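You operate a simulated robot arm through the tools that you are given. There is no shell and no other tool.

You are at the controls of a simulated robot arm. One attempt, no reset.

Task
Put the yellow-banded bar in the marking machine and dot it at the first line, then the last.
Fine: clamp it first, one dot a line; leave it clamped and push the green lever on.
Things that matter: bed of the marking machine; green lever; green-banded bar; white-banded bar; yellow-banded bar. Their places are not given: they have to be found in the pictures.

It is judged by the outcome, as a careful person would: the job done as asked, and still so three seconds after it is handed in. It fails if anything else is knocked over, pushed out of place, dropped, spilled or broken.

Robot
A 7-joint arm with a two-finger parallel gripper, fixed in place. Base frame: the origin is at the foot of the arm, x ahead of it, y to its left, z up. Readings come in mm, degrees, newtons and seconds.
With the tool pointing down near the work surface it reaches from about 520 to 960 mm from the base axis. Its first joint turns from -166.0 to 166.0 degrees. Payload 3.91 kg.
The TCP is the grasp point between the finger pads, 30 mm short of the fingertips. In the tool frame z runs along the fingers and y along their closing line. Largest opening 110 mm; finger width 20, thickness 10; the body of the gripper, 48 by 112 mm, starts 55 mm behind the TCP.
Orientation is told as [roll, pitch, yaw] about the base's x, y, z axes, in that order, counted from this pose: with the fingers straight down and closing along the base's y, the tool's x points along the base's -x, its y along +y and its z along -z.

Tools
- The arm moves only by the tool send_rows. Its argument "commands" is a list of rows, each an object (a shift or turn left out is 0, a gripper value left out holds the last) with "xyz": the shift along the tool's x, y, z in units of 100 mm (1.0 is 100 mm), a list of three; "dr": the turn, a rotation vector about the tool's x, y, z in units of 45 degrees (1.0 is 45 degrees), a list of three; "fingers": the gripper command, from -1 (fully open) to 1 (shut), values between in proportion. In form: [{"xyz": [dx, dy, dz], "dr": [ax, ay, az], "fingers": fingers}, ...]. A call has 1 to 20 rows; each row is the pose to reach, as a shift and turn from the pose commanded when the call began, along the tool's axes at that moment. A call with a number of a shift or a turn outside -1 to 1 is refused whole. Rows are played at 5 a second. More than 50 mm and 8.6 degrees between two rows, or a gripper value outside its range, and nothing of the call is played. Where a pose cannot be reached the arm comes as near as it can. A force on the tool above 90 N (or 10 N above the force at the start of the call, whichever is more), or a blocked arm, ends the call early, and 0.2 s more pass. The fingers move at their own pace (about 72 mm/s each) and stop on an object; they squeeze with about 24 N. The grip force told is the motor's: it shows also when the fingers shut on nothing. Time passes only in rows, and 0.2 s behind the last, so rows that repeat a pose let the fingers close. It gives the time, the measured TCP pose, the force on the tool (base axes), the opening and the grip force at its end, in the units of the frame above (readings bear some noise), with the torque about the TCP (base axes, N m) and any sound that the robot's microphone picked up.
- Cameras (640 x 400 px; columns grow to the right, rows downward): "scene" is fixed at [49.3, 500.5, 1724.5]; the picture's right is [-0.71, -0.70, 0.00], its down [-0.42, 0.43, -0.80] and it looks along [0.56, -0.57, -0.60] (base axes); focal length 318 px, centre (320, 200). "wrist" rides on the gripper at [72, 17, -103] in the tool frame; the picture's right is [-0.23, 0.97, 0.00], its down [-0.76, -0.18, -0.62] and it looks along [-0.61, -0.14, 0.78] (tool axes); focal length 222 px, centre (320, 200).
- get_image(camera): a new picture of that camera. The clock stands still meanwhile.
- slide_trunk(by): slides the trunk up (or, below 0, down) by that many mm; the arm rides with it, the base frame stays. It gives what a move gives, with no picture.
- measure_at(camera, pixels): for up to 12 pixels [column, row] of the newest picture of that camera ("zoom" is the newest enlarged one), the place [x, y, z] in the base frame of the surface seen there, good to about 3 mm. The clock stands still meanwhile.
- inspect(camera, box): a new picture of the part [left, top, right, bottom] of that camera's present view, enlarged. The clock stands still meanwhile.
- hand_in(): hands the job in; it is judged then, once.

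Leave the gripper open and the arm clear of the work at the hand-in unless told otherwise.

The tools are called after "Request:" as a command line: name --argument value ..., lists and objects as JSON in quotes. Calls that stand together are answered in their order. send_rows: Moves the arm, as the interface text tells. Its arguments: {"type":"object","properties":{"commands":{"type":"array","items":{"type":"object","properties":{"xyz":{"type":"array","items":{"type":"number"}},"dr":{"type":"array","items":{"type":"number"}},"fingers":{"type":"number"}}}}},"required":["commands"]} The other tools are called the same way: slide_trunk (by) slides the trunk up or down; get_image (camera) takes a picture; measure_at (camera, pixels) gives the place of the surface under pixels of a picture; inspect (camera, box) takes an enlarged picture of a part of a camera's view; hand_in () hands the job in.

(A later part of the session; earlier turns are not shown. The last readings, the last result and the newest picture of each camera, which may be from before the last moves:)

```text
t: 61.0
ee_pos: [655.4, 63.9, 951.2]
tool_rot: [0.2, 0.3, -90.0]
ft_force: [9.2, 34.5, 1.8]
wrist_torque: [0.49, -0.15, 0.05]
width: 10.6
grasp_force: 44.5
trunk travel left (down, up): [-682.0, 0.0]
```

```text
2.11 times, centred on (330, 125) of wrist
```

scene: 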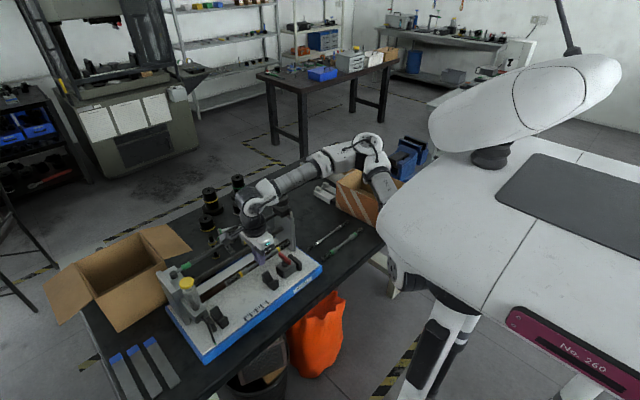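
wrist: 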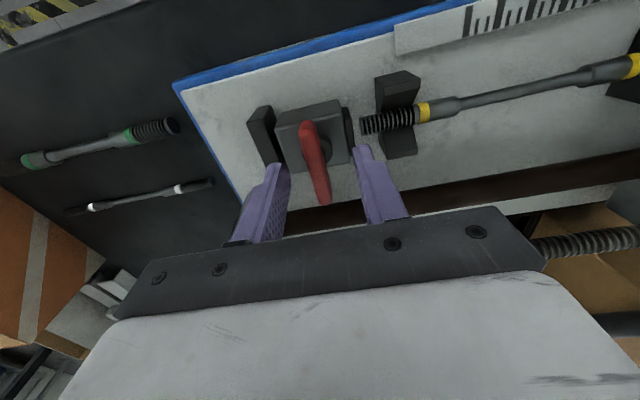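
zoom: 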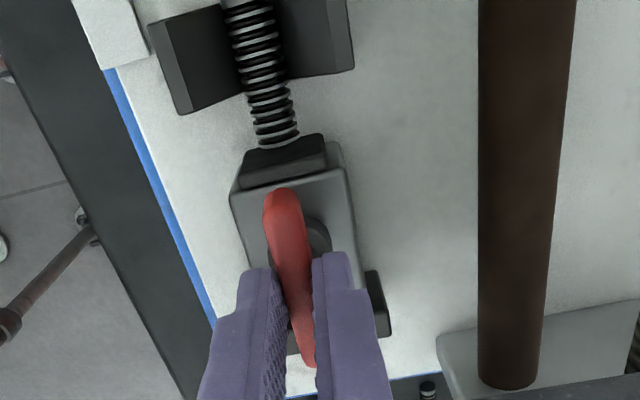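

The jaw block is clearly moving toward the bar (about 5 mm over 90°), and the lever pivot moves with it, hence the +34 N in y. I'll ease +3 mm in y and then turn on 45° more, moving with the block.

Request:
send_rows --commands '[{"xyz": [0.03, 0.005, 0], "fingers": 1}, {"xyz": [0.03, 0.005, 0], "fingers": 1}]'

Request:
send_rows --commands '[{"xyz": [0.003, 0, 0], "dr": [0, 0, 0.15], "fingers": 1}, {"xyz": [0.006, 0, 0], "dr": [0, 0, 0.3], "fingers": 1}, {"xyz": [0.01, 0, 0], "dr": [0, 0, 0.45], "fingers": 1}, {"xyz": [0.015, 0, 0], "dr": [0, 0, 0.6], "fingers": 1}, {"xyz": [0.02, 0, 0], "dr": [0, 0, 0.75], "fingers": 1}, {"xyz": [0.025, 0, 0], "dr": [0, 0, 0.9], "fingers": 1}, {"xyz": [0.025, 0, 0], "dr": [0, 0, 0.9], "fingers": 1}]'

Request:
inspect --camera "scene" --box '[260, 235, 320, 285]'

Request:
inspect --camera "wrist" --box '[220, 30, 440, 220]'

```text
t: 61.6
ee_pos: [654.3, 66.7, 950.6]
tool_rot: [0.2, 0.3, -90.0]
ft_force: [-1.3, 27.2, 5.5]
wrist_torque: [1.56, 0.09, -0.08]
width: 10.6
grasp_force: 44.8
trunk travel left (down, up): [-682.0, 0.0]
```

```text
t: 63.2
ee_pos: [654.8, 68.5, 949.9]
tool_rot: [0.1, 0.3, -130.6]
ft_force: [5.0, 25.3, 7.4]
wrist_torque: [1.03, 0.01, 1.12]
width: 18.5
grasp_force: 44.9
trunk travel left (down, up): [-682.0, 0.0]
```

```text
8.00 times, centred on (290, 260) of scene
```

zoom: 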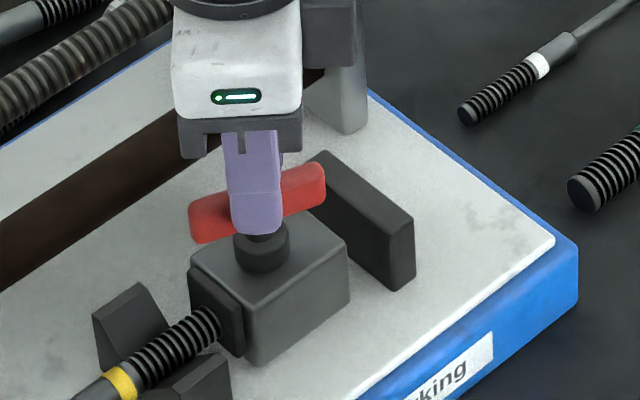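

```text
2.11 times, centred on (330, 125) of wrist
```

zoom: 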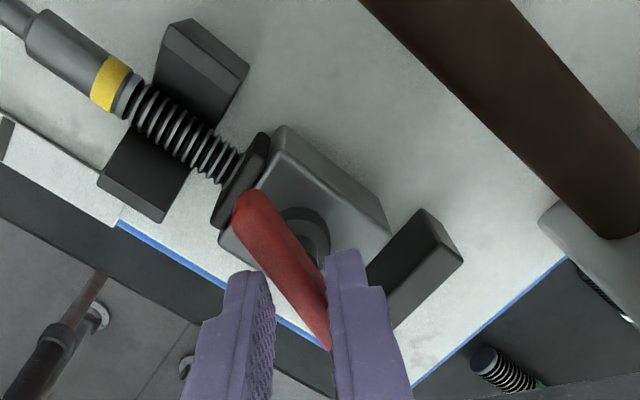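

The lever now resists (1.1 N·m) and the gripper slips on it, so the jaw has reached the bar and pushed it. I'll look at the bar's left end against the stop plate.

Request:
inspect --camera "scene" --box '[195, 290, 255, 340]'

Request:
measure_at --camera "zoom" --pixels '[[190, 190], [200, 200], [215, 170], [300, 150], [330, 130]]'

```text
8.00 times, centred on (225, 315) of scene
```

zoom: 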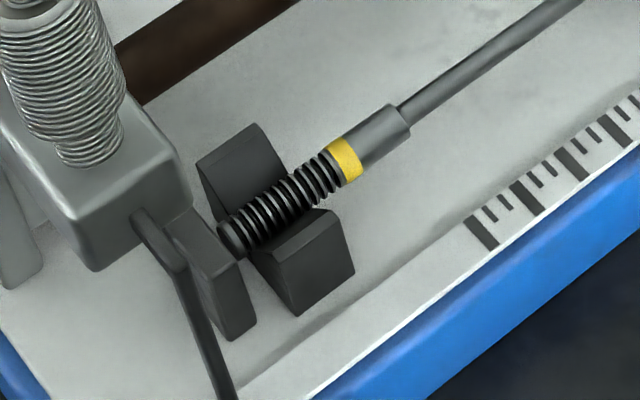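

```text
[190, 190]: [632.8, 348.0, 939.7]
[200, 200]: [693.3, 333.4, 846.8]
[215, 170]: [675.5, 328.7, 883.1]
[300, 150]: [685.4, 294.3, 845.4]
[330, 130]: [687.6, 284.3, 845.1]
```

The bar's left end now meets the stop plate, so it's pinned between jaw and stop. I'll open the fingers and see whether the lever stays.

Request:
send_rows --commands '[{"fingers": 0.3}, {"fingers": 0.2}, {"fingers": 0.2}, {"fingers": 0.2}]'

Request:
inspect --camera "scene" --box '[260, 235, 320, 285]'

Request:
inspect --camera "wrist" --box '[220, 30, 440, 220]'

```text
t: 64.2
ee_pos: [654.8, 66.6, 949.4]
tool_rot: [0.0, 0.1, -130.6]
ft_force: [0.0, 0.1, 0.8]
wrist_torque: [0.01, -0.01, 0.04]
width: 43.7
grasp_force: 0.0
trunk travel left (down, up): [-682.0, 0.0]
```

```text
8.00 times, centred on (290, 260) of scene
```

zoom: 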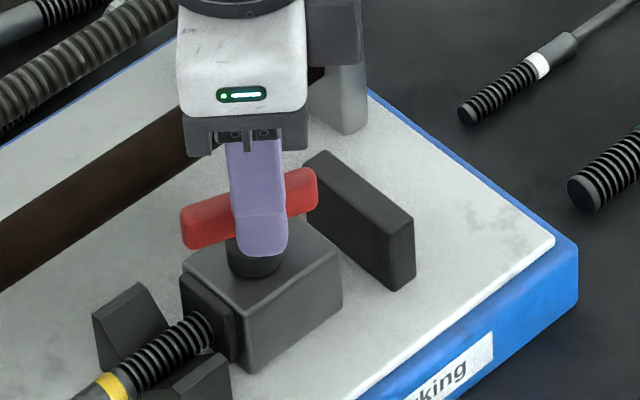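

```text
2.11 times, centred on (330, 125) of wrist
```

zoom: 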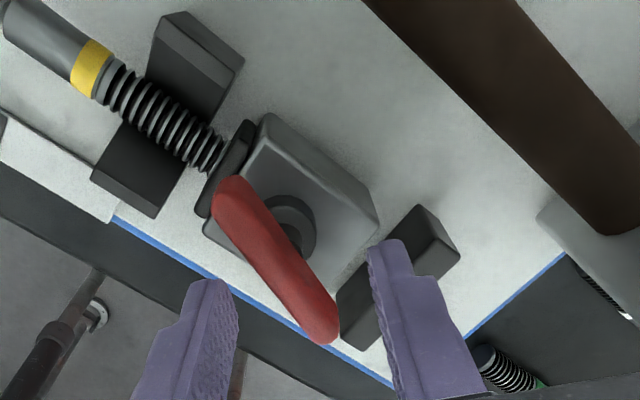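

After release, the lever held, and the block even went a little further. I'll check the lever ends and the bar's left end again.

Request:
measure_at --camera "wrist" --pixels '[[328, 124], [340, 150], [355, 172], [369, 190], [310, 117], [318, 110], [300, 85], [365, 135]]'

Request:
inspect --camera "scene" --box '[195, 290, 255, 340]'

```text
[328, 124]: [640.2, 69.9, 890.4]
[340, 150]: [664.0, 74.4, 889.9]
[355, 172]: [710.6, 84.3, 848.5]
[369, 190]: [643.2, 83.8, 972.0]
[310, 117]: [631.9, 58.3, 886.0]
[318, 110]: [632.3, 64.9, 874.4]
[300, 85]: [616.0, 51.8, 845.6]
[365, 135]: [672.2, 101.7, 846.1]
```

```text
8.00 times, centred on (225, 315) of scene
```

zoom: 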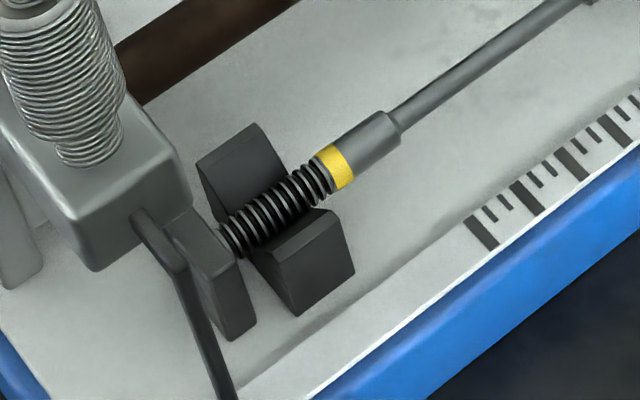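

The bar's left end is now flush against the stop plate. I'll lift the gripper 60 mm and look at the clamp from above.

Request:
send_rows --commands '[{"xyz": [0, 0, -0.3], "fingers": 0.2}, {"xyz": [0, 0, -0.6], "fingers": 0.2}, {"xyz": [0, 0, -0.6], "fingers": 0.2}]'

Request:
inspect --camera "wrist" --box '[180, 30, 460, 220]'

Request:
inspect --camera "scene" --box '[260, 235, 320, 285]'

Request:
measure_at --camera "zoom" --pixels '[[188, 230], [205, 222], [230, 212], [260, 205], [290, 195], [312, 185], [215, 300], [200, 280], [340, 255], [255, 250], [190, 330], [240, 330]]'

```text
t: 65.0
ee_pos: [654.3, 69.3, 1009.3]
tool_rot: [0.1, 0.1, -130.6]
ft_force: [-0.1, -0.3, 0.1]
wrist_torque: [0.02, 0.02, -0.01]
width: 44.1
grasp_force: 0.0
trunk travel left (down, up): [-682.0, 0.0]
```

```text
2.11 times, centred on (320, 125) of wrist
```

zoom: 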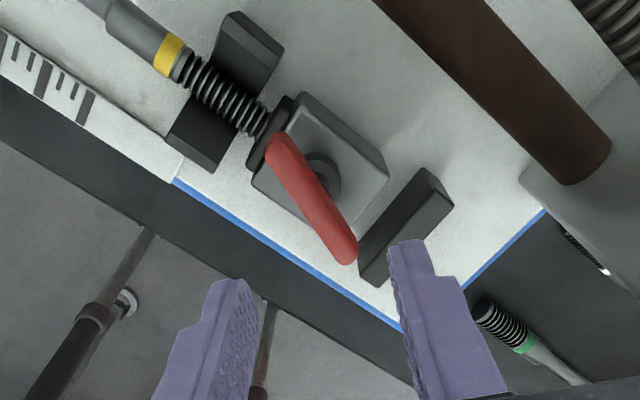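

```text
8.00 times, centred on (290, 260) of scene
```

zoom: 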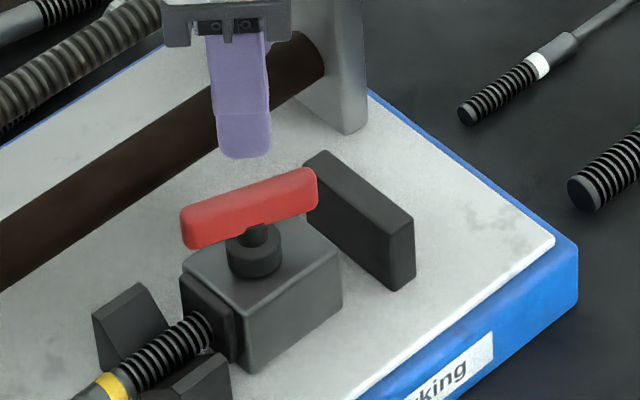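

```text
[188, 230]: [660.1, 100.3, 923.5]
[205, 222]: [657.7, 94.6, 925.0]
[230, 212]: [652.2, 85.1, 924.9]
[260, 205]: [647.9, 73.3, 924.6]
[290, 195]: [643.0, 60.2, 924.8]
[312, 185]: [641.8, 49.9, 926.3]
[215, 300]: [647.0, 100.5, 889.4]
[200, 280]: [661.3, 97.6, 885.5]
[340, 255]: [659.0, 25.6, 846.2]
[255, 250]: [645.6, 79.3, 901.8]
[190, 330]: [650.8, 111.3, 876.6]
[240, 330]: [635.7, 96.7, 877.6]
```

The lever has turned about 110° clockwise and holds; the pad is at y≈103 against the bar. To make sure it is tight I'll regrip the handle at its present angle (yaw ≈ −110) centred on its pivot, and try to turn it a bit further.

Request:
send_rows --commands '[{"xyz": [0.015, -0.036, 0], "dr": [0, 0, -0.15], "fingers": 0.2}, {"xyz": [0.03, -0.072, 0], "dr": [0, 0, -0.3], "fingers": 0.2}, {"xyz": [0.03, -0.072, 0.1], "dr": [0, 0, -0.45], "fingers": 0.2}, {"xyz": [0.03, -0.072, 0.4], "dr": [0, 0, -0.45], "fingers": 0.2}, {"xyz": [0.03, -0.072, 0.6], "dr": [0, 0, -0.45], "fingers": 0.2}, {"xyz": [0.03, -0.072, 0.6], "dr": [0, 0, -0.45], "fingers": 0.2}]'

Request:
inspect --camera "wrist" --box '[220, 30, 440, 220]'

```text
t: 66.4
ee_pos: [651.8, 74.6, 951.2]
tool_rot: [0.1, 0.0, -110.3]
ft_force: [-1.0, -0.3, -0.4]
wrist_torque: [0.0, -0.01, -0.01]
width: 43.8
grasp_force: 0.0
trunk travel left (down, up): [-682.0, 0.0]
```

```text
2.11 times, centred on (330, 125) of wrist
```

zoom: 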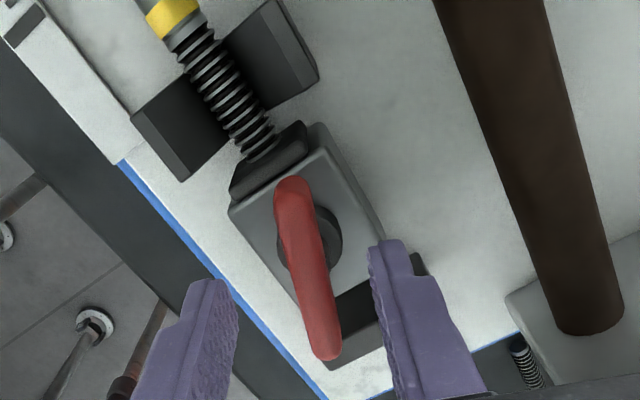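

The fingers straddle the handle squarely. I'll close and turn about 15° further.

Request:
send_rows --commands '[{"fingers": 1}, {"fingers": 1}, {"fingers": 1}]'

Request:
send_rows --commands '[{"dr": [0, 0, 0.1], "fingers": 1}, {"dr": [0, 0, 0.2], "fingers": 1}, {"dr": [0, 0, 0.3], "fingers": 1}, {"dr": [0, 0, 0.3], "fingers": 1}]'

Request:
inspect --camera "wrist" --box '[220, 30, 440, 220]'

```text
t: 67.2
ee_pos: [655.0, 73.1, 950.1]
tool_rot: [0.3, 0.0, -110.4]
ft_force: [28.3, -7.8, 4.0]
wrist_torque: [-0.32, -0.23, 0.66]
width: 10.2
grasp_force: 45.0
trunk travel left (down, up): [-682.0, 0.0]
```

```text
t: 68.2
ee_pos: [654.6, 74.2, 949.7]
tool_rot: [0.4, 0.4, -123.8]
ft_force: [35.4, 0.5, 21.0]
wrist_torque: [0.3, -0.62, 1.12]
width: 15.5
grasp_force: 45.2
trunk travel left (down, up): [-682.0, 0.0]
```

```text
2.11 times, centred on (330, 125) of wrist
```

zoom: 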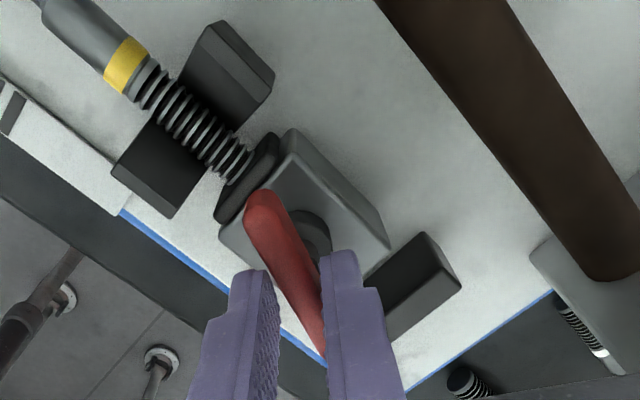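

The lever resists firmly at the same angle (1.1 N·m, the fingers being forced apart), so it is at its end: clamped. I'll open, lift 100 mm and check that the lever and bar stay.

Request:
send_rows --commands '[{"fingers": 0.2}, {"fingers": 0.2}, {"fingers": 0.2}, {"xyz": [0, 0, -0.3], "fingers": 0.2}, {"xyz": [0, 0, -0.7], "fingers": 0.2}, {"xyz": [0, 0, -1.0], "fingers": 0.2}, {"xyz": [0, 0, -1.0], "fingers": 0.2}]'

Request:
inspect --camera "scene" --box '[260, 235, 320, 285]'

Request:
inspect --camera "scene" --box '[195, 290, 255, 340]'

Request:
get_image --camera "wrist"

```text
t: 69.8
ee_pos: [650.8, 74.7, 1049.4]
tool_rot: [0.1, 0.1, -123.7]
ft_force: [0.5, 0.3, -0.2]
wrist_torque: [-0.03, -0.02, -0.03]
width: 43.9
grasp_force: 0.0
trunk travel left (down, up): [-682.0, 0.0]
```

```text
8.00 times, centred on (290, 260) of scene
```

zoom: 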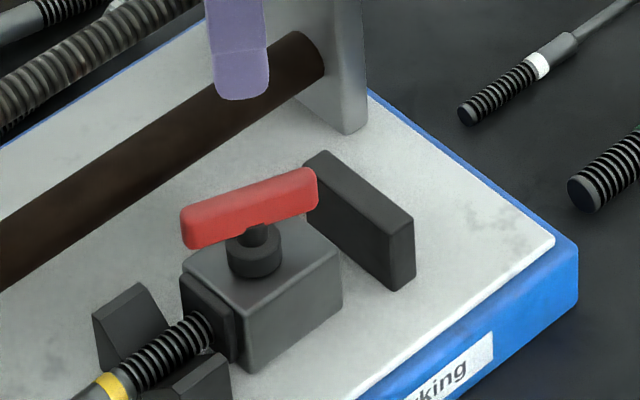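

```text
8.00 times, centred on (225, 315) of scene
```

zoom: 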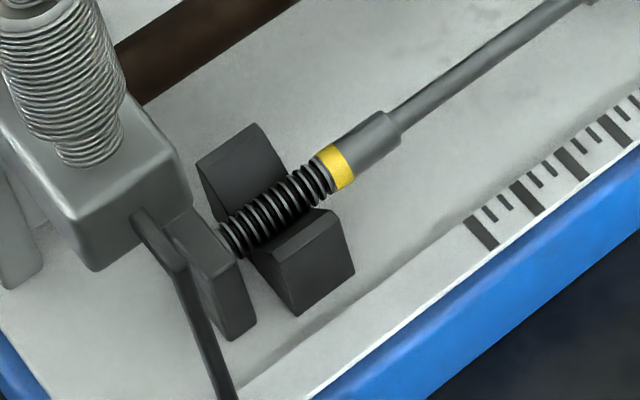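

```text
taken
```

wrist: 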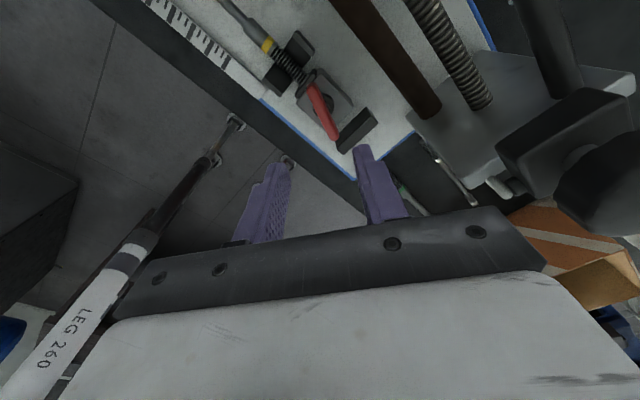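

Unchanged: the bar is clamped. Next is the carriage. I plan to straddle the punch's knurled cylinder (about 37 mm across, at (655, 372), z≈990–1050) with the fingers closing along y, and slide it in −y. First I rise to z≈1150, and travel +y while turning back to yaw 0.

Request:
send_rows --commands '[{"xyz": [0, 0, -0.4], "dr": [0, 0, -0.15], "fingers": 0.0}, {"xyz": [0.1, -0.07, -0.8], "dr": [0, 0, -0.3], "fingers": 0.0}, {"xyz": [0.3, -0.2, -1.0], "dr": [0, 0, -0.45], "fingers": 0.0}, {"xyz": [0.55, -0.37, -1.0], "dr": [0, 0, -0.6], "fingers": 0.0}, {"xyz": [0.75, -0.5, -1.0], "dr": [0, 0, -0.8], "fingers": 0.0}, {"xyz": [0.83, -0.55, -1.0], "dr": [0, 0, -1.0], "fingers": 0.0}, {"xyz": [0.83, -0.55, -1.0], "dr": [0, 0, -1.0], "fingers": 0.0}]'

Request:
send_rows --commands '[{"xyz": [0.2, 0.04, 0], "dr": [0, 0, -0.17], "fingers": 0.0}, {"xyz": [0.4, 0.08, 0], "dr": [0, 0, -0.34], "fingers": 0.0}, {"xyz": [0.6, 0.12, 0], "dr": [0, 0, -0.5], "fingers": 0.0}, {"xyz": [0.8, 0.16, 0], "dr": [0, 0, -0.67], "fingers": 0.0}, {"xyz": [0.98, 0.196, 0], "dr": [0, 0, -0.84], "fingers": 0.0}, {"xyz": [0.98, 0.196, 0], "dr": [0, 0, -1.0], "fingers": 0.0}, {"xyz": [0.98, 0.196, 0], "dr": [0, 0, -1.0], "fingers": 0.0}]'

```text
refused: row 5 steps farther than a row can; nothing moved
```

```text
t: 71.4
ee_pos: [719.5, 142.7, 1048.0]
tool_rot: [0.0, -0.1, -78.7]
ft_force: [0.5, 0.0, 0.2]
wrist_torque: [0.0, -0.01, -0.04]
width: 54.9
grasp_force: 0.1
trunk travel left (down, up): [-682.0, 0.0]
```

The first call was refused (a step too large) while the second one played, so the arm is at (720, 143, 1048); forces are zero and the tips are above the rails. I'll rise 100 mm straight up and check.

Request:
send_rows --commands '[{"xyz": [0, 0, -0.35], "fingers": 0.0}, {"xyz": [0, 0, -0.7], "fingers": 0.0}, {"xyz": [0, 0, -1.0], "fingers": 0.0}, {"xyz": [0, 0, -1.0], "fingers": 0.0}]'

Request:
get_image --camera "scene"

```text
t: 72.4
ee_pos: [719.6, 143.8, 1150.0]
tool_rot: [0.0, 0.1, -78.7]
ft_force: [-0.1, 0.2, -0.7]
wrist_torque: [-0.02, 0.01, -0.03]
width: 54.9
grasp_force: 0.1
trunk travel left (down, up): [-682.0, 0.0]
```

```text
taken
```

scene: 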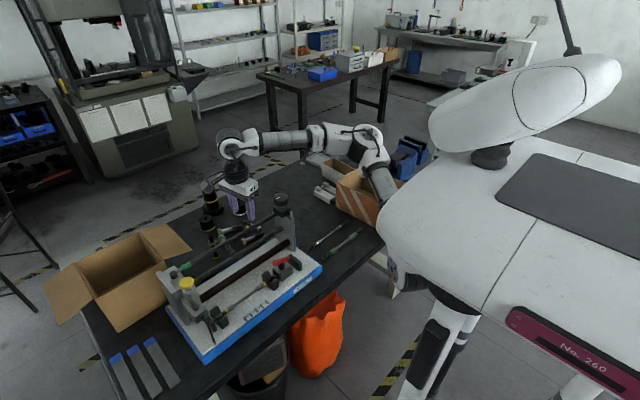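

At z=1150 now. I'll move toward (655, 224) while turning 45° back.

Request:
send_rows --commands '[{"xyz": [0.15, -0.08, 0], "dr": [0, 0, -0.16], "fingers": 0.0}, {"xyz": [0.3, -0.16, 0], "dr": [0, 0, -0.32], "fingers": 0.0}, {"xyz": [0.45, -0.24, 0], "dr": [0, 0, -0.48], "fingers": 0.0}, {"xyz": [0.6, -0.32, 0], "dr": [0, 0, -0.65], "fingers": 0.0}, {"xyz": [0.76, -0.4, 0], "dr": [0, 0, -0.82], "fingers": 0.0}, {"xyz": [0.91, -0.47, 0], "dr": [0, 0, -1.0], "fingers": 0.0}, {"xyz": [0.91, -0.47, 0], "dr": [0, 0, -1.0], "fingers": 0.0}]'

```text
t: 74.0
ee_pos: [657.6, 225.1, 1151.1]
tool_rot: [0.1, 0.0, -33.8]
ft_force: [-0.5, 0.7, 0.5]
wrist_torque: [-0.01, 0.0, 0.03]
width: 55.0
grasp_force: 0.0
trunk travel left (down, up): [-682.0, 0.0]
```

Next: +100 mm in y while finishing the turn to yaw 0.

Request:
send_rows --commands '[{"xyz": [0.11, 0.166, 0], "dr": [0, 0, -0.15], "fingers": 0.0}, {"xyz": [0.22, 0.33, 0], "dr": [0, 0, -0.3], "fingers": 0.0}, {"xyz": [0.33, 0.5, 0], "dr": [0, 0, -0.45], "fingers": 0.0}, {"xyz": [0.44, 0.66, 0], "dr": [0, 0, -0.6], "fingers": 0.0}, {"xyz": [0.556, 0.83, 0], "dr": [0, 0, -0.751], "fingers": 0.0}, {"xyz": [0.556, 0.83, 0], "dr": [0, 0, -0.751], "fingers": 0.0}]'

Request:
get_image --camera "wrist"

```text
t: 75.4
ee_pos: [656.9, 325.2, 1149.4]
tool_rot: [0.0, -0.1, 0.1]
ft_force: [0.9, 0.3, 0.3]
wrist_torque: [0.0, 0.0, 0.03]
width: 55.0
grasp_force: 0.1
trunk travel left (down, up): [-682.0, 0.0]
```

```text
taken
```

wrist: 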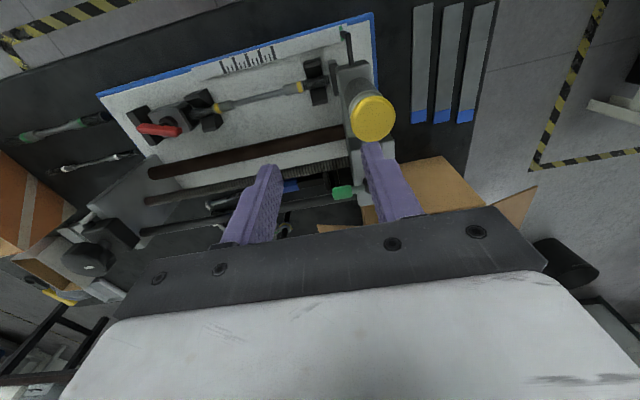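

The yellow knob is at (372, 118). I'll zoom and measure its outline to find its exact centre.

Request:
inspect --camera "wrist" --box '[310, 10, 430, 150]'

Request:
measure_at --camera "wrist" --pixels '[[372, 118], [355, 118], [390, 118], [372, 100], [372, 135], [360, 105], [385, 130], [352, 75], [365, 90], [345, 192], [370, 80]]'

```text
2.86 times, centred on (370, 80) of wrist
```

zoom: 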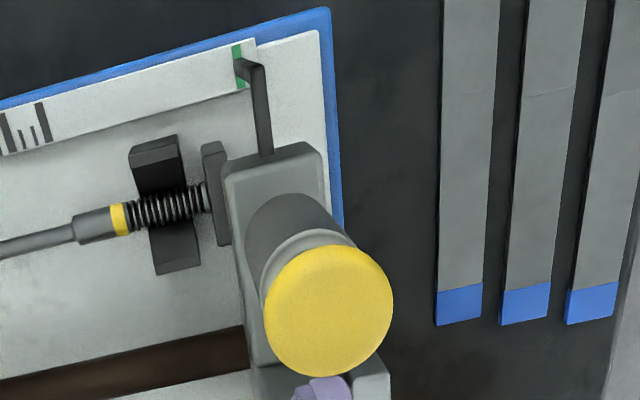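

```text
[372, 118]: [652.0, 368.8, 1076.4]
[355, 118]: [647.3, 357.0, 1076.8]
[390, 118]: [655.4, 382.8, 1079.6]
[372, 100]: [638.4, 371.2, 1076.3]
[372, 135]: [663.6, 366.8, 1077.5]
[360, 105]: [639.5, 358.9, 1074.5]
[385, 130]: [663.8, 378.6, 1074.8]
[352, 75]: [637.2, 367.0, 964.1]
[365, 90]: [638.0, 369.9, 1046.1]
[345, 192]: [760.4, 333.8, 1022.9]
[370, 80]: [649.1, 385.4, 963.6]
```

The knob's centre is about (652.5, 369.5), top z≈1077, radius about 17 mm. I'll centre over it and lower 70 mm with the fingers 55 mm apart, then check.

Request:
send_rows --commands '[{"xyz": [0.04, 0.22, 0], "fingers": 0.0}, {"xyz": [0.04, 0.445, 0], "fingers": 0.0}, {"xyz": [0.04, 0.445, 0.2], "fingers": 0.0}, {"xyz": [0.04, 0.445, 0.4], "fingers": 0.0}, {"xyz": [0.04, 0.445, 0.4], "fingers": 0.0}]'

Request:
get_image --camera "wrist"

```text
t: 76.6
ee_pos: [654.3, 368.2, 1111.7]
tool_rot: [0.0, -0.2, 0.1]
ft_force: [0.4, -0.2, 0.0]
wrist_torque: [0.0, 0.01, -0.01]
width: 55.0
grasp_force: 0.0
trunk travel left (down, up): [-682.0, 0.0]
```

```text
taken
```

wrist: 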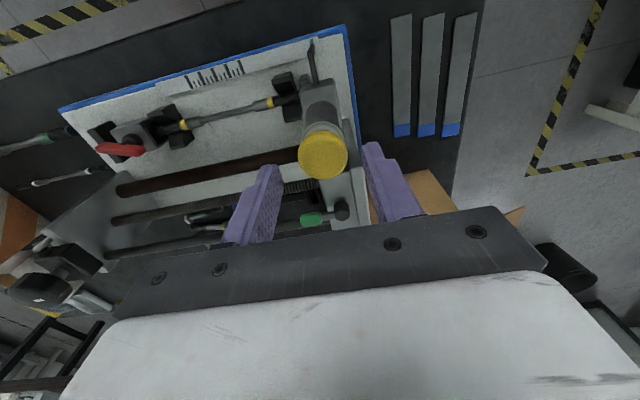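

The knob at (323, 157) is between the fingers. I'll lower 77 mm (tips to z≈1004, gripper body about 10 mm above the knob).

Request:
send_rows --commands '[{"xyz": [0, 0, 0.25], "fingers": 0.0}, {"xyz": [0, 0, 0.5], "fingers": 0.0}, {"xyz": [0, 0, 0.65], "fingers": 0.0}, {"xyz": [0, 0, 0.77], "fingers": 0.0}, {"xyz": [0, 0, 0.77], "fingers": 0.0}]'

Request:
get_image --camera "wrist"

Request:
inspect --camera "scene" --box '[150, 240, 250, 350]'

```text
t: 77.8
ee_pos: [656.8, 368.2, 1032.4]
tool_rot: [0.1, -0.1, 0.1]
ft_force: [0.8, -0.4, 0.9]
wrist_torque: [-0.01, -0.02, 0.01]
width: 54.9
grasp_force: 0.1
trunk travel left (down, up): [-682.0, 0.0]
```

```text
taken
```

wrist: 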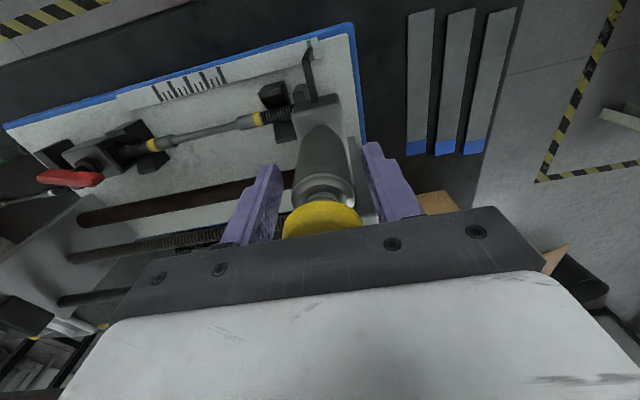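

```text
3.64 times, centred on (200, 295) of scene
```

zoom: 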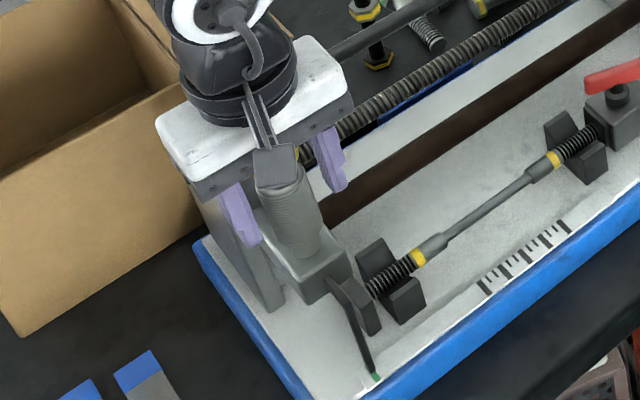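

The fingers straddle the punch. I'll narrow them to about 38 mm (loose) and push −y by 15 mm, watching the force and whether the pointer moves.

Request:
send_rows --commands '[{"fingers": 0.31}, {"fingers": 0.31}, {"xyz": [0, -0.05, 0], "fingers": 0.31}, {"xyz": [0, -0.1, 0], "fingers": 0.31}, {"xyz": [0, -0.15, 0], "fingers": 0.31}, {"xyz": [0, -0.15, 0], "fingers": 0.31}]'

Request:
get_image --camera "wrist"

Request:
inspect --camera "scene" --box '[150, 240, 250, 350]'

```text
t: 79.2
ee_pos: [654.7, 358.6, 1032.8]
tool_rot: [0.1, -0.1, 0.1]
ft_force: [10.0, 38.6, -1.0]
wrist_torque: [-1.36, 0.13, -0.29]
width: 57.2
grasp_force: 18.9
trunk travel left (down, up): [-682.0, 0.0]
```

```text
taken
```

wrist: 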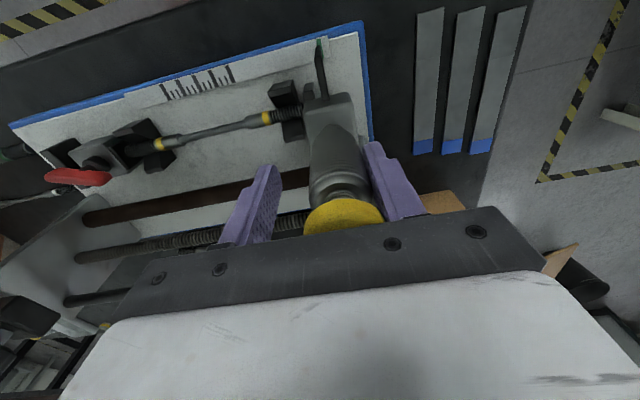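

```text
3.64 times, centred on (200, 295) of scene
```

zoom: 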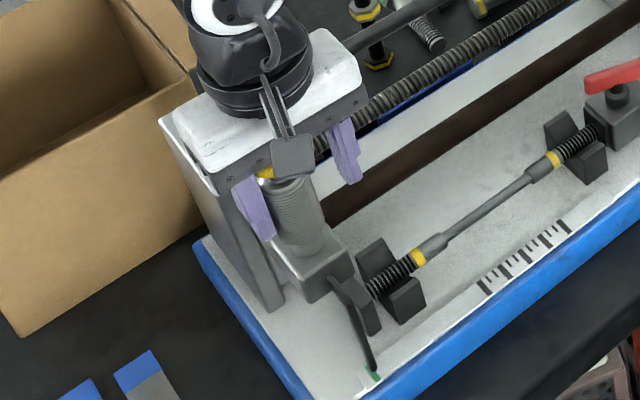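

The carriage doesn't slide when pushed (38 N with no movement; the pointer is still at the green mark), so it must be driven by the black knob on top of the gearbox. I'll back off +y, open the fingers, and rise.

Request:
send_rows --commands '[{"xyz": [0, 0.08, 0], "fingers": 0.0}, {"xyz": [0, 0.15, 0], "fingers": 0.0}, {"xyz": [0, 0.15, 0], "fingers": -0.2}, {"xyz": [0, 0.15, 0], "fingers": -0.2}]'

Request:
get_image --camera "wrist"

```text
t: 80.2
ee_pos: [654.5, 366.8, 1034.5]
tool_rot: [0.0, -0.2, -0.1]
ft_force: [0.3, 0.9, 0.2]
wrist_torque: [0.02, 0.02, -0.02]
width: 65.9
grasp_force: 0.2
trunk travel left (down, up): [-682.0, 0.0]
```

```text
taken
```

wrist: 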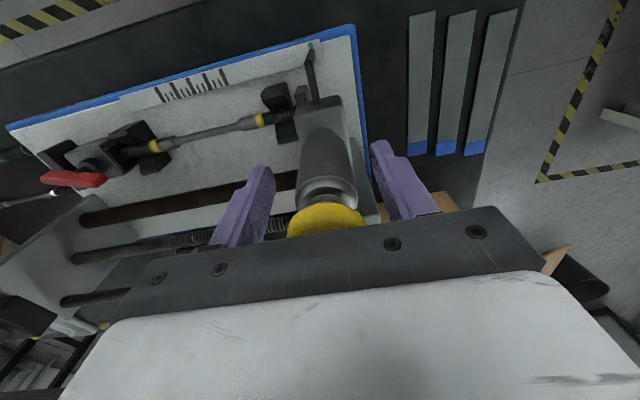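

Clear of the punch. I'll rise 100 mm+ and travel to the black knob near (755, −17), staying at z≈1150.

Request:
send_rows --commands '[{"xyz": [0, 0, -0.35], "fingers": -0.4}, {"xyz": [0, 0, -0.7], "fingers": -0.4}, {"xyz": [0, 0, -1.0], "fingers": -0.4}, {"xyz": [0, 0, -1.0], "fingers": -0.4}]'

Request:
send_rows --commands '[{"xyz": [0, -0.3, -0.1], "fingers": -0.4}, {"xyz": [-0.1, -0.6, -0.15], "fingers": -0.4}, {"xyz": [-0.25, -1.0, -0.15], "fingers": -0.4}, {"xyz": [-0.25, -1.0, -0.15], "fingers": -0.4}]'

Request:
send_rows --commands '[{"xyz": [-0.1, -0.4, 0], "fingers": -0.4}, {"xyz": [-0.2, -0.8, 0], "fingers": -0.4}, {"xyz": [-0.25, -1.0, 0], "fingers": -0.4}, {"xyz": [-0.25, -1.0, 0], "fingers": -0.4}]'

Request:
send_rows --commands '[{"xyz": [-0.1, -0.4, 0], "fingers": -0.4}, {"xyz": [-0.2, -0.8, 0], "fingers": -0.4}, {"xyz": [-0.25, -1.0, 0], "fingers": -0.4}, {"xyz": [-0.25, -1.0, 0], "fingers": -0.4}]'

Request:
get_image --camera "wrist"

```text
t: 81.2
ee_pos: [657.2, 370.3, 1132.9]
tool_rot: [0.0, -0.1, 0.0]
ft_force: [0.2, 0.1, 0.0]
wrist_torque: [0.0, 0.01, -0.01]
width: 77.0
grasp_force: 0.0
trunk travel left (down, up): [-682.0, 0.0]
```

```text
t: 82.2
ee_pos: [678.7, 269.7, 1148.6]
tool_rot: [0.0, -0.1, 0.1]
ft_force: [0.3, 0.7, 0.4]
wrist_torque: [-0.03, -0.04, 0.02]
width: 77.3
grasp_force: 0.0
trunk travel left (down, up): [-682.0, 0.0]
```

```text
t: 83.2
ee_pos: [704.7, 167.3, 1149.9]
tool_rot: [0.0, -0.1, 0.1]
ft_force: [0.2, -0.7, -0.7]
wrist_torque: [0.0, -0.01, 0.0]
width: 77.1
grasp_force: 0.1
trunk travel left (down, up): [-682.0, 0.0]
```

```text
t: 84.2
ee_pos: [728.1, 67.5, 1148.4]
tool_rot: [0.0, 0.0, 0.0]
ft_force: [0.0, -0.2, 0.9]
wrist_torque: [0.0, -0.03, -0.01]
width: 77.1
grasp_force: 0.1
trunk travel left (down, up): [-682.0, 0.0]
```

```text
taken
```

wrist: 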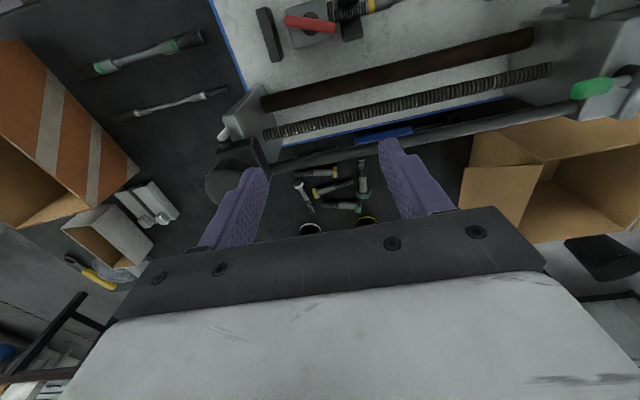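

The knob is behind the left finger at (225, 180). I'll move the remaining −85 mm in y and +15 in x.

Request:
send_rows --commands '[{"xyz": [-0.05, -0.4, 0], "fingers": -0.4}, {"xyz": [-0.1, -0.75, 0], "fingers": -0.4}, {"xyz": [-0.1, -0.75, 0], "fingers": -0.4}]'

Request:
get_image --camera "wrist"

Request:
inspect --camera "scene" --box '[240, 160, 330, 230]'

```text
t: 85.0
ee_pos: [735.7, -5.0, 1147.9]
tool_rot: [0.2, 0.0, 0.0]
ft_force: [-0.2, 0.1, -1.0]
wrist_torque: [0.01, 0.03, 0.02]
width: 76.8
grasp_force: 0.1
trunk travel left (down, up): [-682.0, 0.0]
```

```text
taken
```

wrist: 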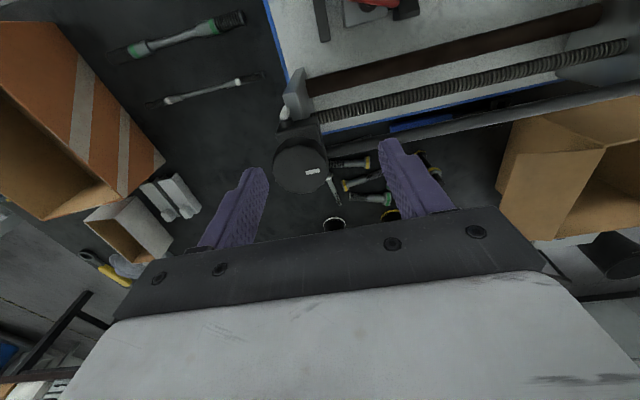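

```text
5.71 times, centred on (285, 195) of scene
```

zoom: 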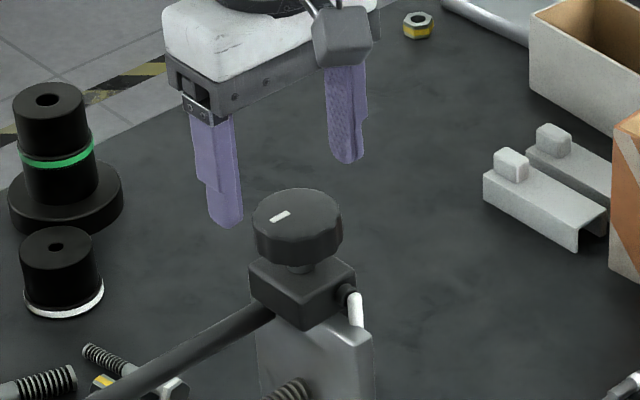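

I'll measure the knob outline in the wrist view: top at (303, 145), bottom (303, 193), left (275, 168), right (328, 168).

Request:
measure_at --camera "wrist" --pixels '[[302, 170], [278, 170], [325, 168], [303, 150], [303, 188], [312, 172], [300, 133], [284, 112], [296, 95], [288, 185], [318, 155]]'

Request:
inspect --camera "wrist" --box '[250, 90, 350, 210]'

```text
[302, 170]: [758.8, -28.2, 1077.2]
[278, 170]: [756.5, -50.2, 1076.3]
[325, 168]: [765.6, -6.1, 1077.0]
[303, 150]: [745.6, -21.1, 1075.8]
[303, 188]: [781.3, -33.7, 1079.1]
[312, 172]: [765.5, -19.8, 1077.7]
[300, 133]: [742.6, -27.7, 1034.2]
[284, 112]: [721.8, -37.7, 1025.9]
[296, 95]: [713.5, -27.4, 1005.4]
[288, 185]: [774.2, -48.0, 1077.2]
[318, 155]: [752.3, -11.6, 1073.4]
```

```text
3.33 times, centred on (300, 150) of wrist
```

zoom: 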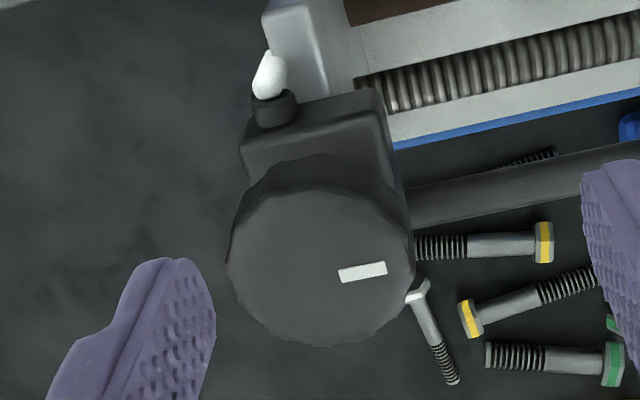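

The knob's centre works out to about (762, −28.5), radius about 25, spanning z≈1050–1077. I'll move over it and lower 35 mm, with the fingers 77 mm apart, then check alignment.

Request:
send_rows --commands '[{"xyz": [-0.13, -0.12, 0], "fingers": -0.4}, {"xyz": [-0.263, -0.235, 0], "fingers": -0.4}, {"xyz": [-0.263, -0.235, 0.2], "fingers": -0.4}, {"xyz": [-0.263, -0.235, 0.3], "fingers": -0.4}, {"xyz": [-0.263, -0.235, 0.3], "fingers": -0.4}]'

Request:
get_image --camera "wrist"

Request:
inspect --camera "scene" --box '[240, 160, 330, 230]'

```text
t: 86.2
ee_pos: [762.3, -29.0, 1116.5]
tool_rot: [0.1, -0.1, 0.1]
ft_force: [0.6, 0.5, 0.3]
wrist_torque: [0.02, 0.0, 0.01]
width: 76.9
grasp_force: 0.0
trunk travel left (down, up): [-682.0, 0.0]
```

```text
taken
```

wrist: 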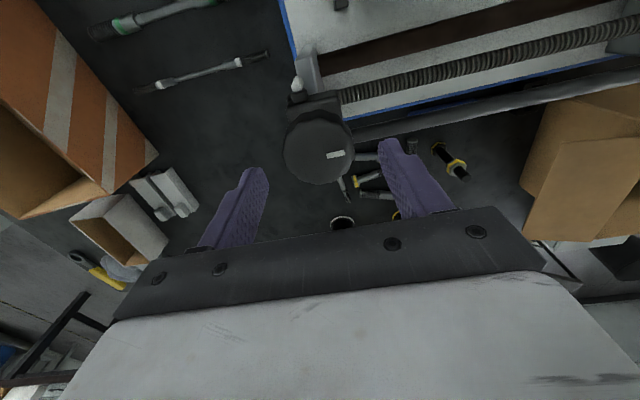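

```text
5.71 times, centred on (285, 195) of scene
```

zoom: 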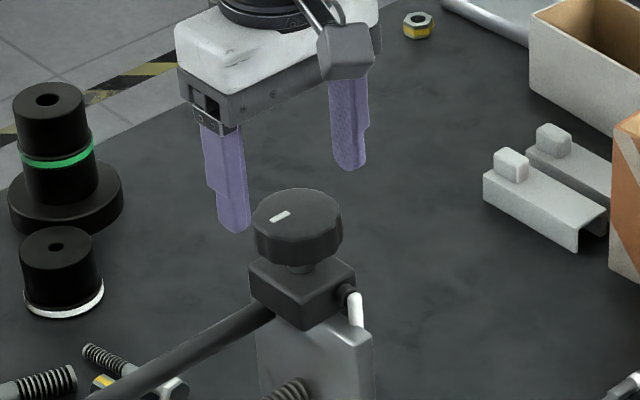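

The knob sits centred under the TCP (318, 155 against the expected 320, 157). I'll lower 36 mm so the tips reach z≈1050, then close.

Request:
send_rows --commands '[{"xyz": [0, 0, 0.2], "fingers": -0.4}, {"xyz": [0, 0, 0.36], "fingers": -0.4}, {"xyz": [0, 0, 0.36], "fingers": -0.4}]'

Request:
send_rows --commands '[{"fingers": 1}, {"fingers": 1}, {"fingers": 1}, {"fingers": 1}]'

Request:
get_image --camera "wrist"

Request:
inspect --camera "scene" --box '[180, 160, 330, 350]'

```text
t: 87.0
ee_pos: [764.0, -28.6, 1082.7]
tool_rot: [0.0, -0.1, 0.1]
ft_force: [0.3, 0.7, 0.0]
wrist_torque: [0.0, -0.02, -0.01]
width: 77.1
grasp_force: 0.0
trunk travel left (down, up): [-682.0, 0.0]
```

```text
t: 88.0
ee_pos: [763.5, -30.7, 1082.2]
tool_rot: [0.0, -0.1, 0.0]
ft_force: [0.0, -14.2, -1.4]
wrist_torque: [-0.86, 0.04, -0.21]
width: 53.6
grasp_force: 44.8
trunk travel left (down, up): [-682.0, 0.0]
```

```text
taken
```

wrist: 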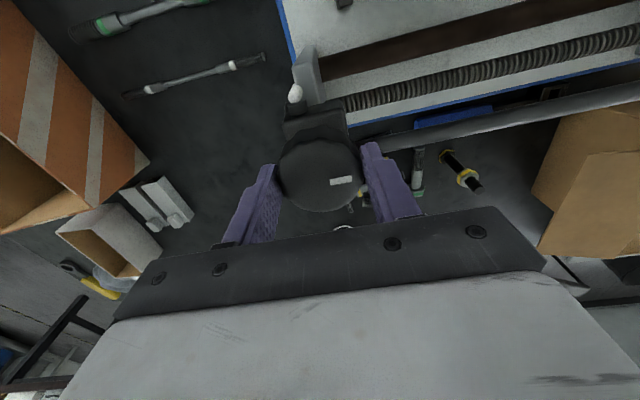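

```text
2.11 times, centred on (255, 255) of scene
```

zoom: 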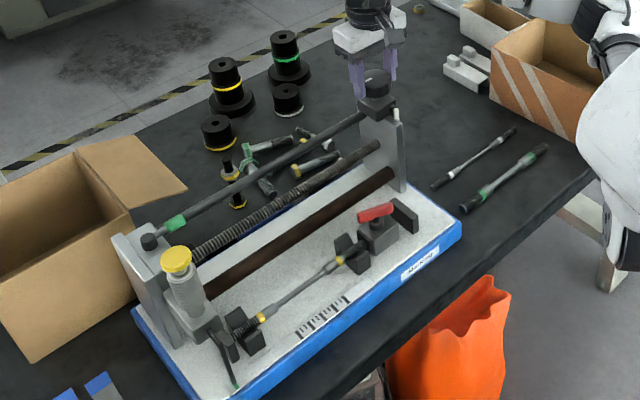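

The knob is gripped (53.6 mm), with a −14 N side force: I'm off by a little in y, so I'll ease −2 mm. Then I'll take a reference zoom of the pointer.

Request:
send_rows --commands '[{"xyz": [0, -0.02, 0], "fingers": 1}, {"xyz": [0, -0.02, 0], "fingers": 1}]'

Request:
inspect --camera "scene" --box '[180, 280, 280, 350]'

```text
t: 88.6
ee_pos: [764.0, -30.8, 1083.3]
tool_rot: [0.1, 0.0, 0.0]
ft_force: [-6.5, -6.0, -5.8]
wrist_torque: [-0.28, -0.37, -0.6]
width: 53.6
grasp_force: 45.2
trunk travel left (down, up): [-682.0, 0.0]
```

```text
5.71 times, centred on (230, 315) of scene
```

zoom: 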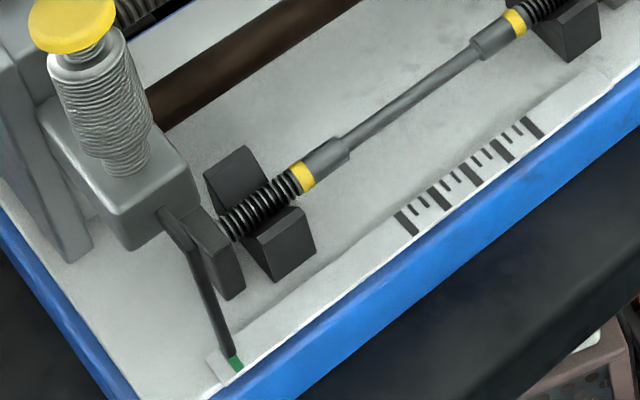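

Pointer at the green mark, (232, 358) in this zoom. I'll turn the knob clockwise (tool +z) by about 14° as a test.

Request:
send_rows --commands '[{"dr": [0, 0, 0.15], "fingers": 1}, {"dr": [0, 0, 0.3], "fingers": 1}, {"dr": [0, 0, 0.3], "fingers": 1}]'

Request:
get_image --camera "wrist"

Request:
inspect --camera "scene" --box '[180, 280, 280, 350]'

```text
t: 89.4
ee_pos: [763.5, -31.2, 1082.9]
tool_rot: [0.2, -0.2, -13.5]
ft_force: [-2.6, 1.3, -1.9]
wrist_torque: [0.33, 0.6, 0.01]
width: 53.7
grasp_force: 45.1
trunk travel left (down, up): [-682.0, 0.0]
```

```text
taken
```

wrist: 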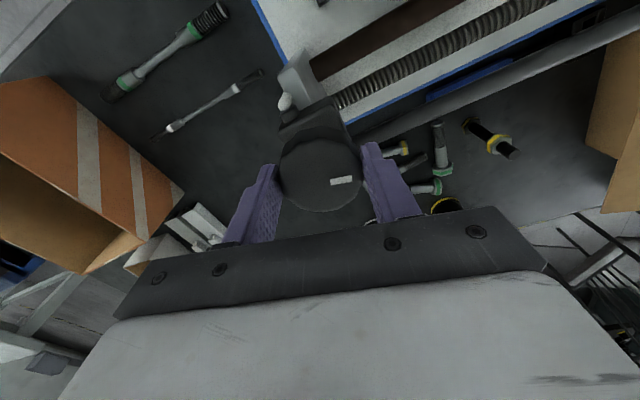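

```text
5.71 times, centred on (230, 315) of scene
```

zoom: 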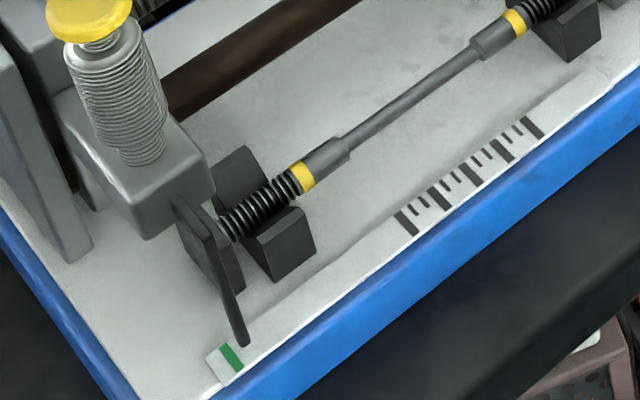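

Turning clockwise moves the carriage toward the scale: the pointer went from (232, 358) to (243, 345) for 13.5°, roughly 0.65 mm per degree. I'll turn 45° more.

Request:
send_rows --commands '[{"dr": [0, 0, 0.17], "fingers": 1}, {"dr": [0, 0, 0.34], "fingers": 1}, {"dr": [0, 0, 0.51], "fingers": 1}, {"dr": [0, 0, 0.68], "fingers": 1}, {"dr": [0, 0, 0.85], "fingers": 1}, {"dr": [0, 0, 1.0], "fingers": 1}, {"dr": [0, 0, 1.0], "fingers": 1}]'

Request:
inspect --camera "scene" --box '[180, 280, 280, 350]'

Request:
measure_at --camera "zoom" --pixels '[[407, 222], [440, 200], [470, 175], [502, 150], [532, 128], [237, 358]]'

```text
t: 91.0
ee_pos: [765.5, -29.8, 1082.4]
tool_rot: [0.2, 0.1, -58.6]
ft_force: [-5.8, 20.3, -2.8]
wrist_torque: [0.41, -0.06, 0.02]
width: 53.4
grasp_force: 45.7
trunk travel left (down, up): [-682.0, 0.0]
```

```text
5.71 times, centred on (230, 315) of scene
```

zoom: 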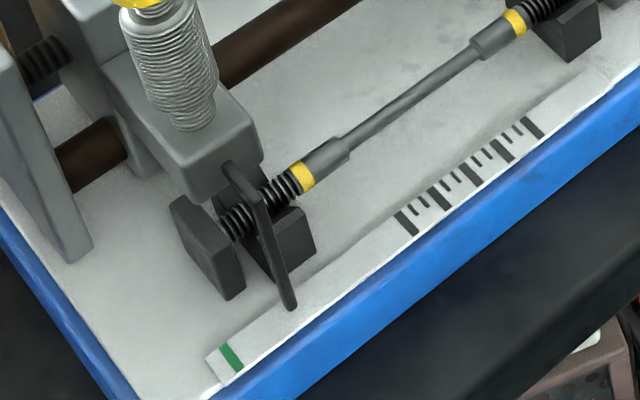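

```text
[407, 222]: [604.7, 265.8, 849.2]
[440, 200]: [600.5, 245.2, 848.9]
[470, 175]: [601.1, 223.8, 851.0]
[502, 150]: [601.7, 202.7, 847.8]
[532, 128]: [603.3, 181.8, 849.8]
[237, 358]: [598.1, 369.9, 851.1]
```

The pointer tip is at (291, 306) now. I'll measure it to calibrate mm per degree.

Request:
measure_at --camera "zoom" --pixels '[[290, 300], [288, 290], [286, 280], [292, 306]]'

```text
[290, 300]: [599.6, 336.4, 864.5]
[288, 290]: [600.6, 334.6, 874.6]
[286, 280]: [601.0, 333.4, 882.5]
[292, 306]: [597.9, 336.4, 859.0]
```

35.5 mm for 58.6°, about 0.61 mm/deg. The first line (y≈265) needs about 115° more. I'll turn 45° more now with a small +y ease for the side force.

Request:
send_rows --commands '[{"xyz": [0.013, 0.008, 0], "dr": [0, 0, 0.17], "fingers": 1}, {"xyz": [0.013, 0.008, 0], "dr": [0, 0, 0.34], "fingers": 1}, {"xyz": [0.013, 0.008, 0], "dr": [0, 0, 0.51], "fingers": 1}, {"xyz": [0.013, 0.008, 0], "dr": [0, 0, 0.68], "fingers": 1}, {"xyz": [0.013, 0.008, 0], "dr": [0, 0, 0.85], "fingers": 1}, {"xyz": [0.013, 0.008, 0], "dr": [0, 0, 1.0], "fingers": 1}, {"xyz": [0.013, 0.008, 0], "dr": [0, 0, 1.0], "fingers": 1}]'

Request:
inspect --camera "scene" --box '[180, 280, 280, 350]'

```text
t: 92.6
ee_pos: [764.5, -30.3, 1082.4]
tool_rot: [0.2, 0.0, -103.6]
ft_force: [3.5, 12.3, 5.5]
wrist_torque: [-0.32, -0.06, 0.02]
width: 53.7
grasp_force: 45.0
trunk travel left (down, up): [-682.0, 0.0]
```

```text
5.71 times, centred on (230, 315) of scene
```

zoom: 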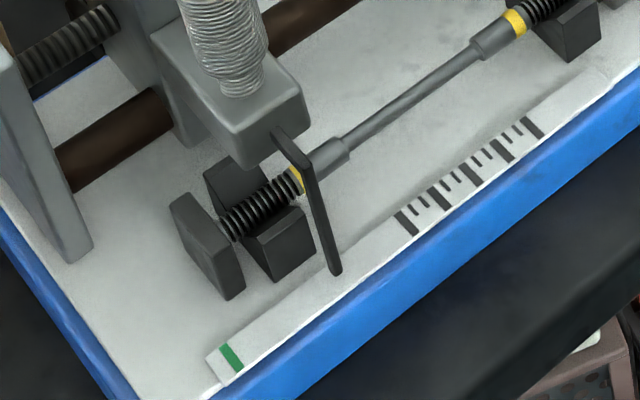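

The pointer is at (337, 271); about 66° more to the first line at (407, 222). I'll turn 30° more, then regrip.

Request:
send_rows --commands '[{"xyz": [0.01, 0, 0], "dr": [0, 0, 0.17], "fingers": 1}, {"xyz": [0.01, 0, 0], "dr": [0, 0, 0.34], "fingers": 1}, {"xyz": [0.01, 0, 0], "dr": [0, 0, 0.51], "fingers": 1}, {"xyz": [0.01, 0, 0], "dr": [0, 0, 0.67], "fingers": 1}, {"xyz": [0.01, 0, 0], "dr": [0, 0, 0.67], "fingers": 1}]'

Request:
inspect --camera "scene" --box '[180, 280, 280, 350]'

Request:
get_image --camera "wrist"

```text
t: 93.8
ee_pos: [764.7, -29.6, 1083.0]
tool_rot: [0.2, 0.1, -133.9]
ft_force: [14.4, 3.2, 10.8]
wrist_torque: [-0.32, -0.79, 0.02]
width: 53.4
grasp_force: 45.1
trunk travel left (down, up): [-682.0, 0.0]
```

```text
5.71 times, centred on (230, 315) of scene
```

zoom: 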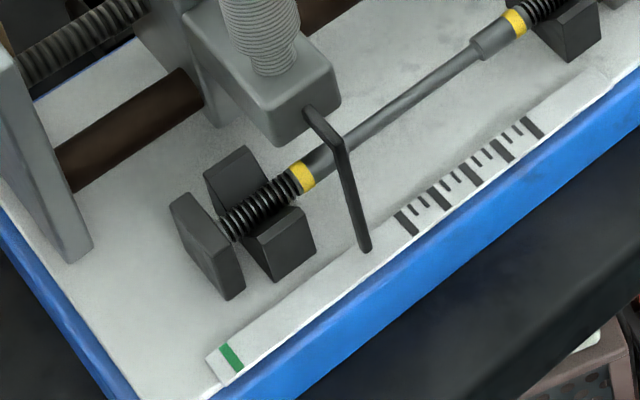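

```text
taken
```

wrist: 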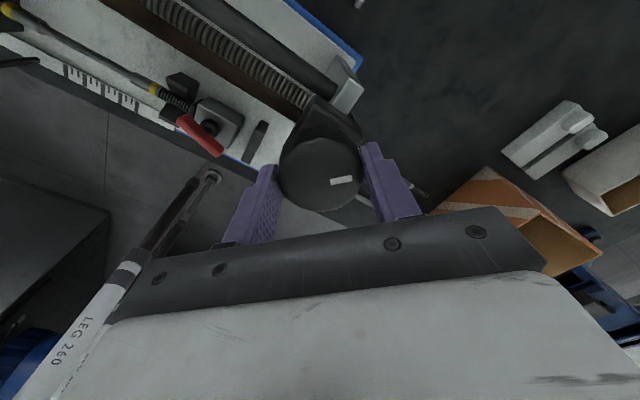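

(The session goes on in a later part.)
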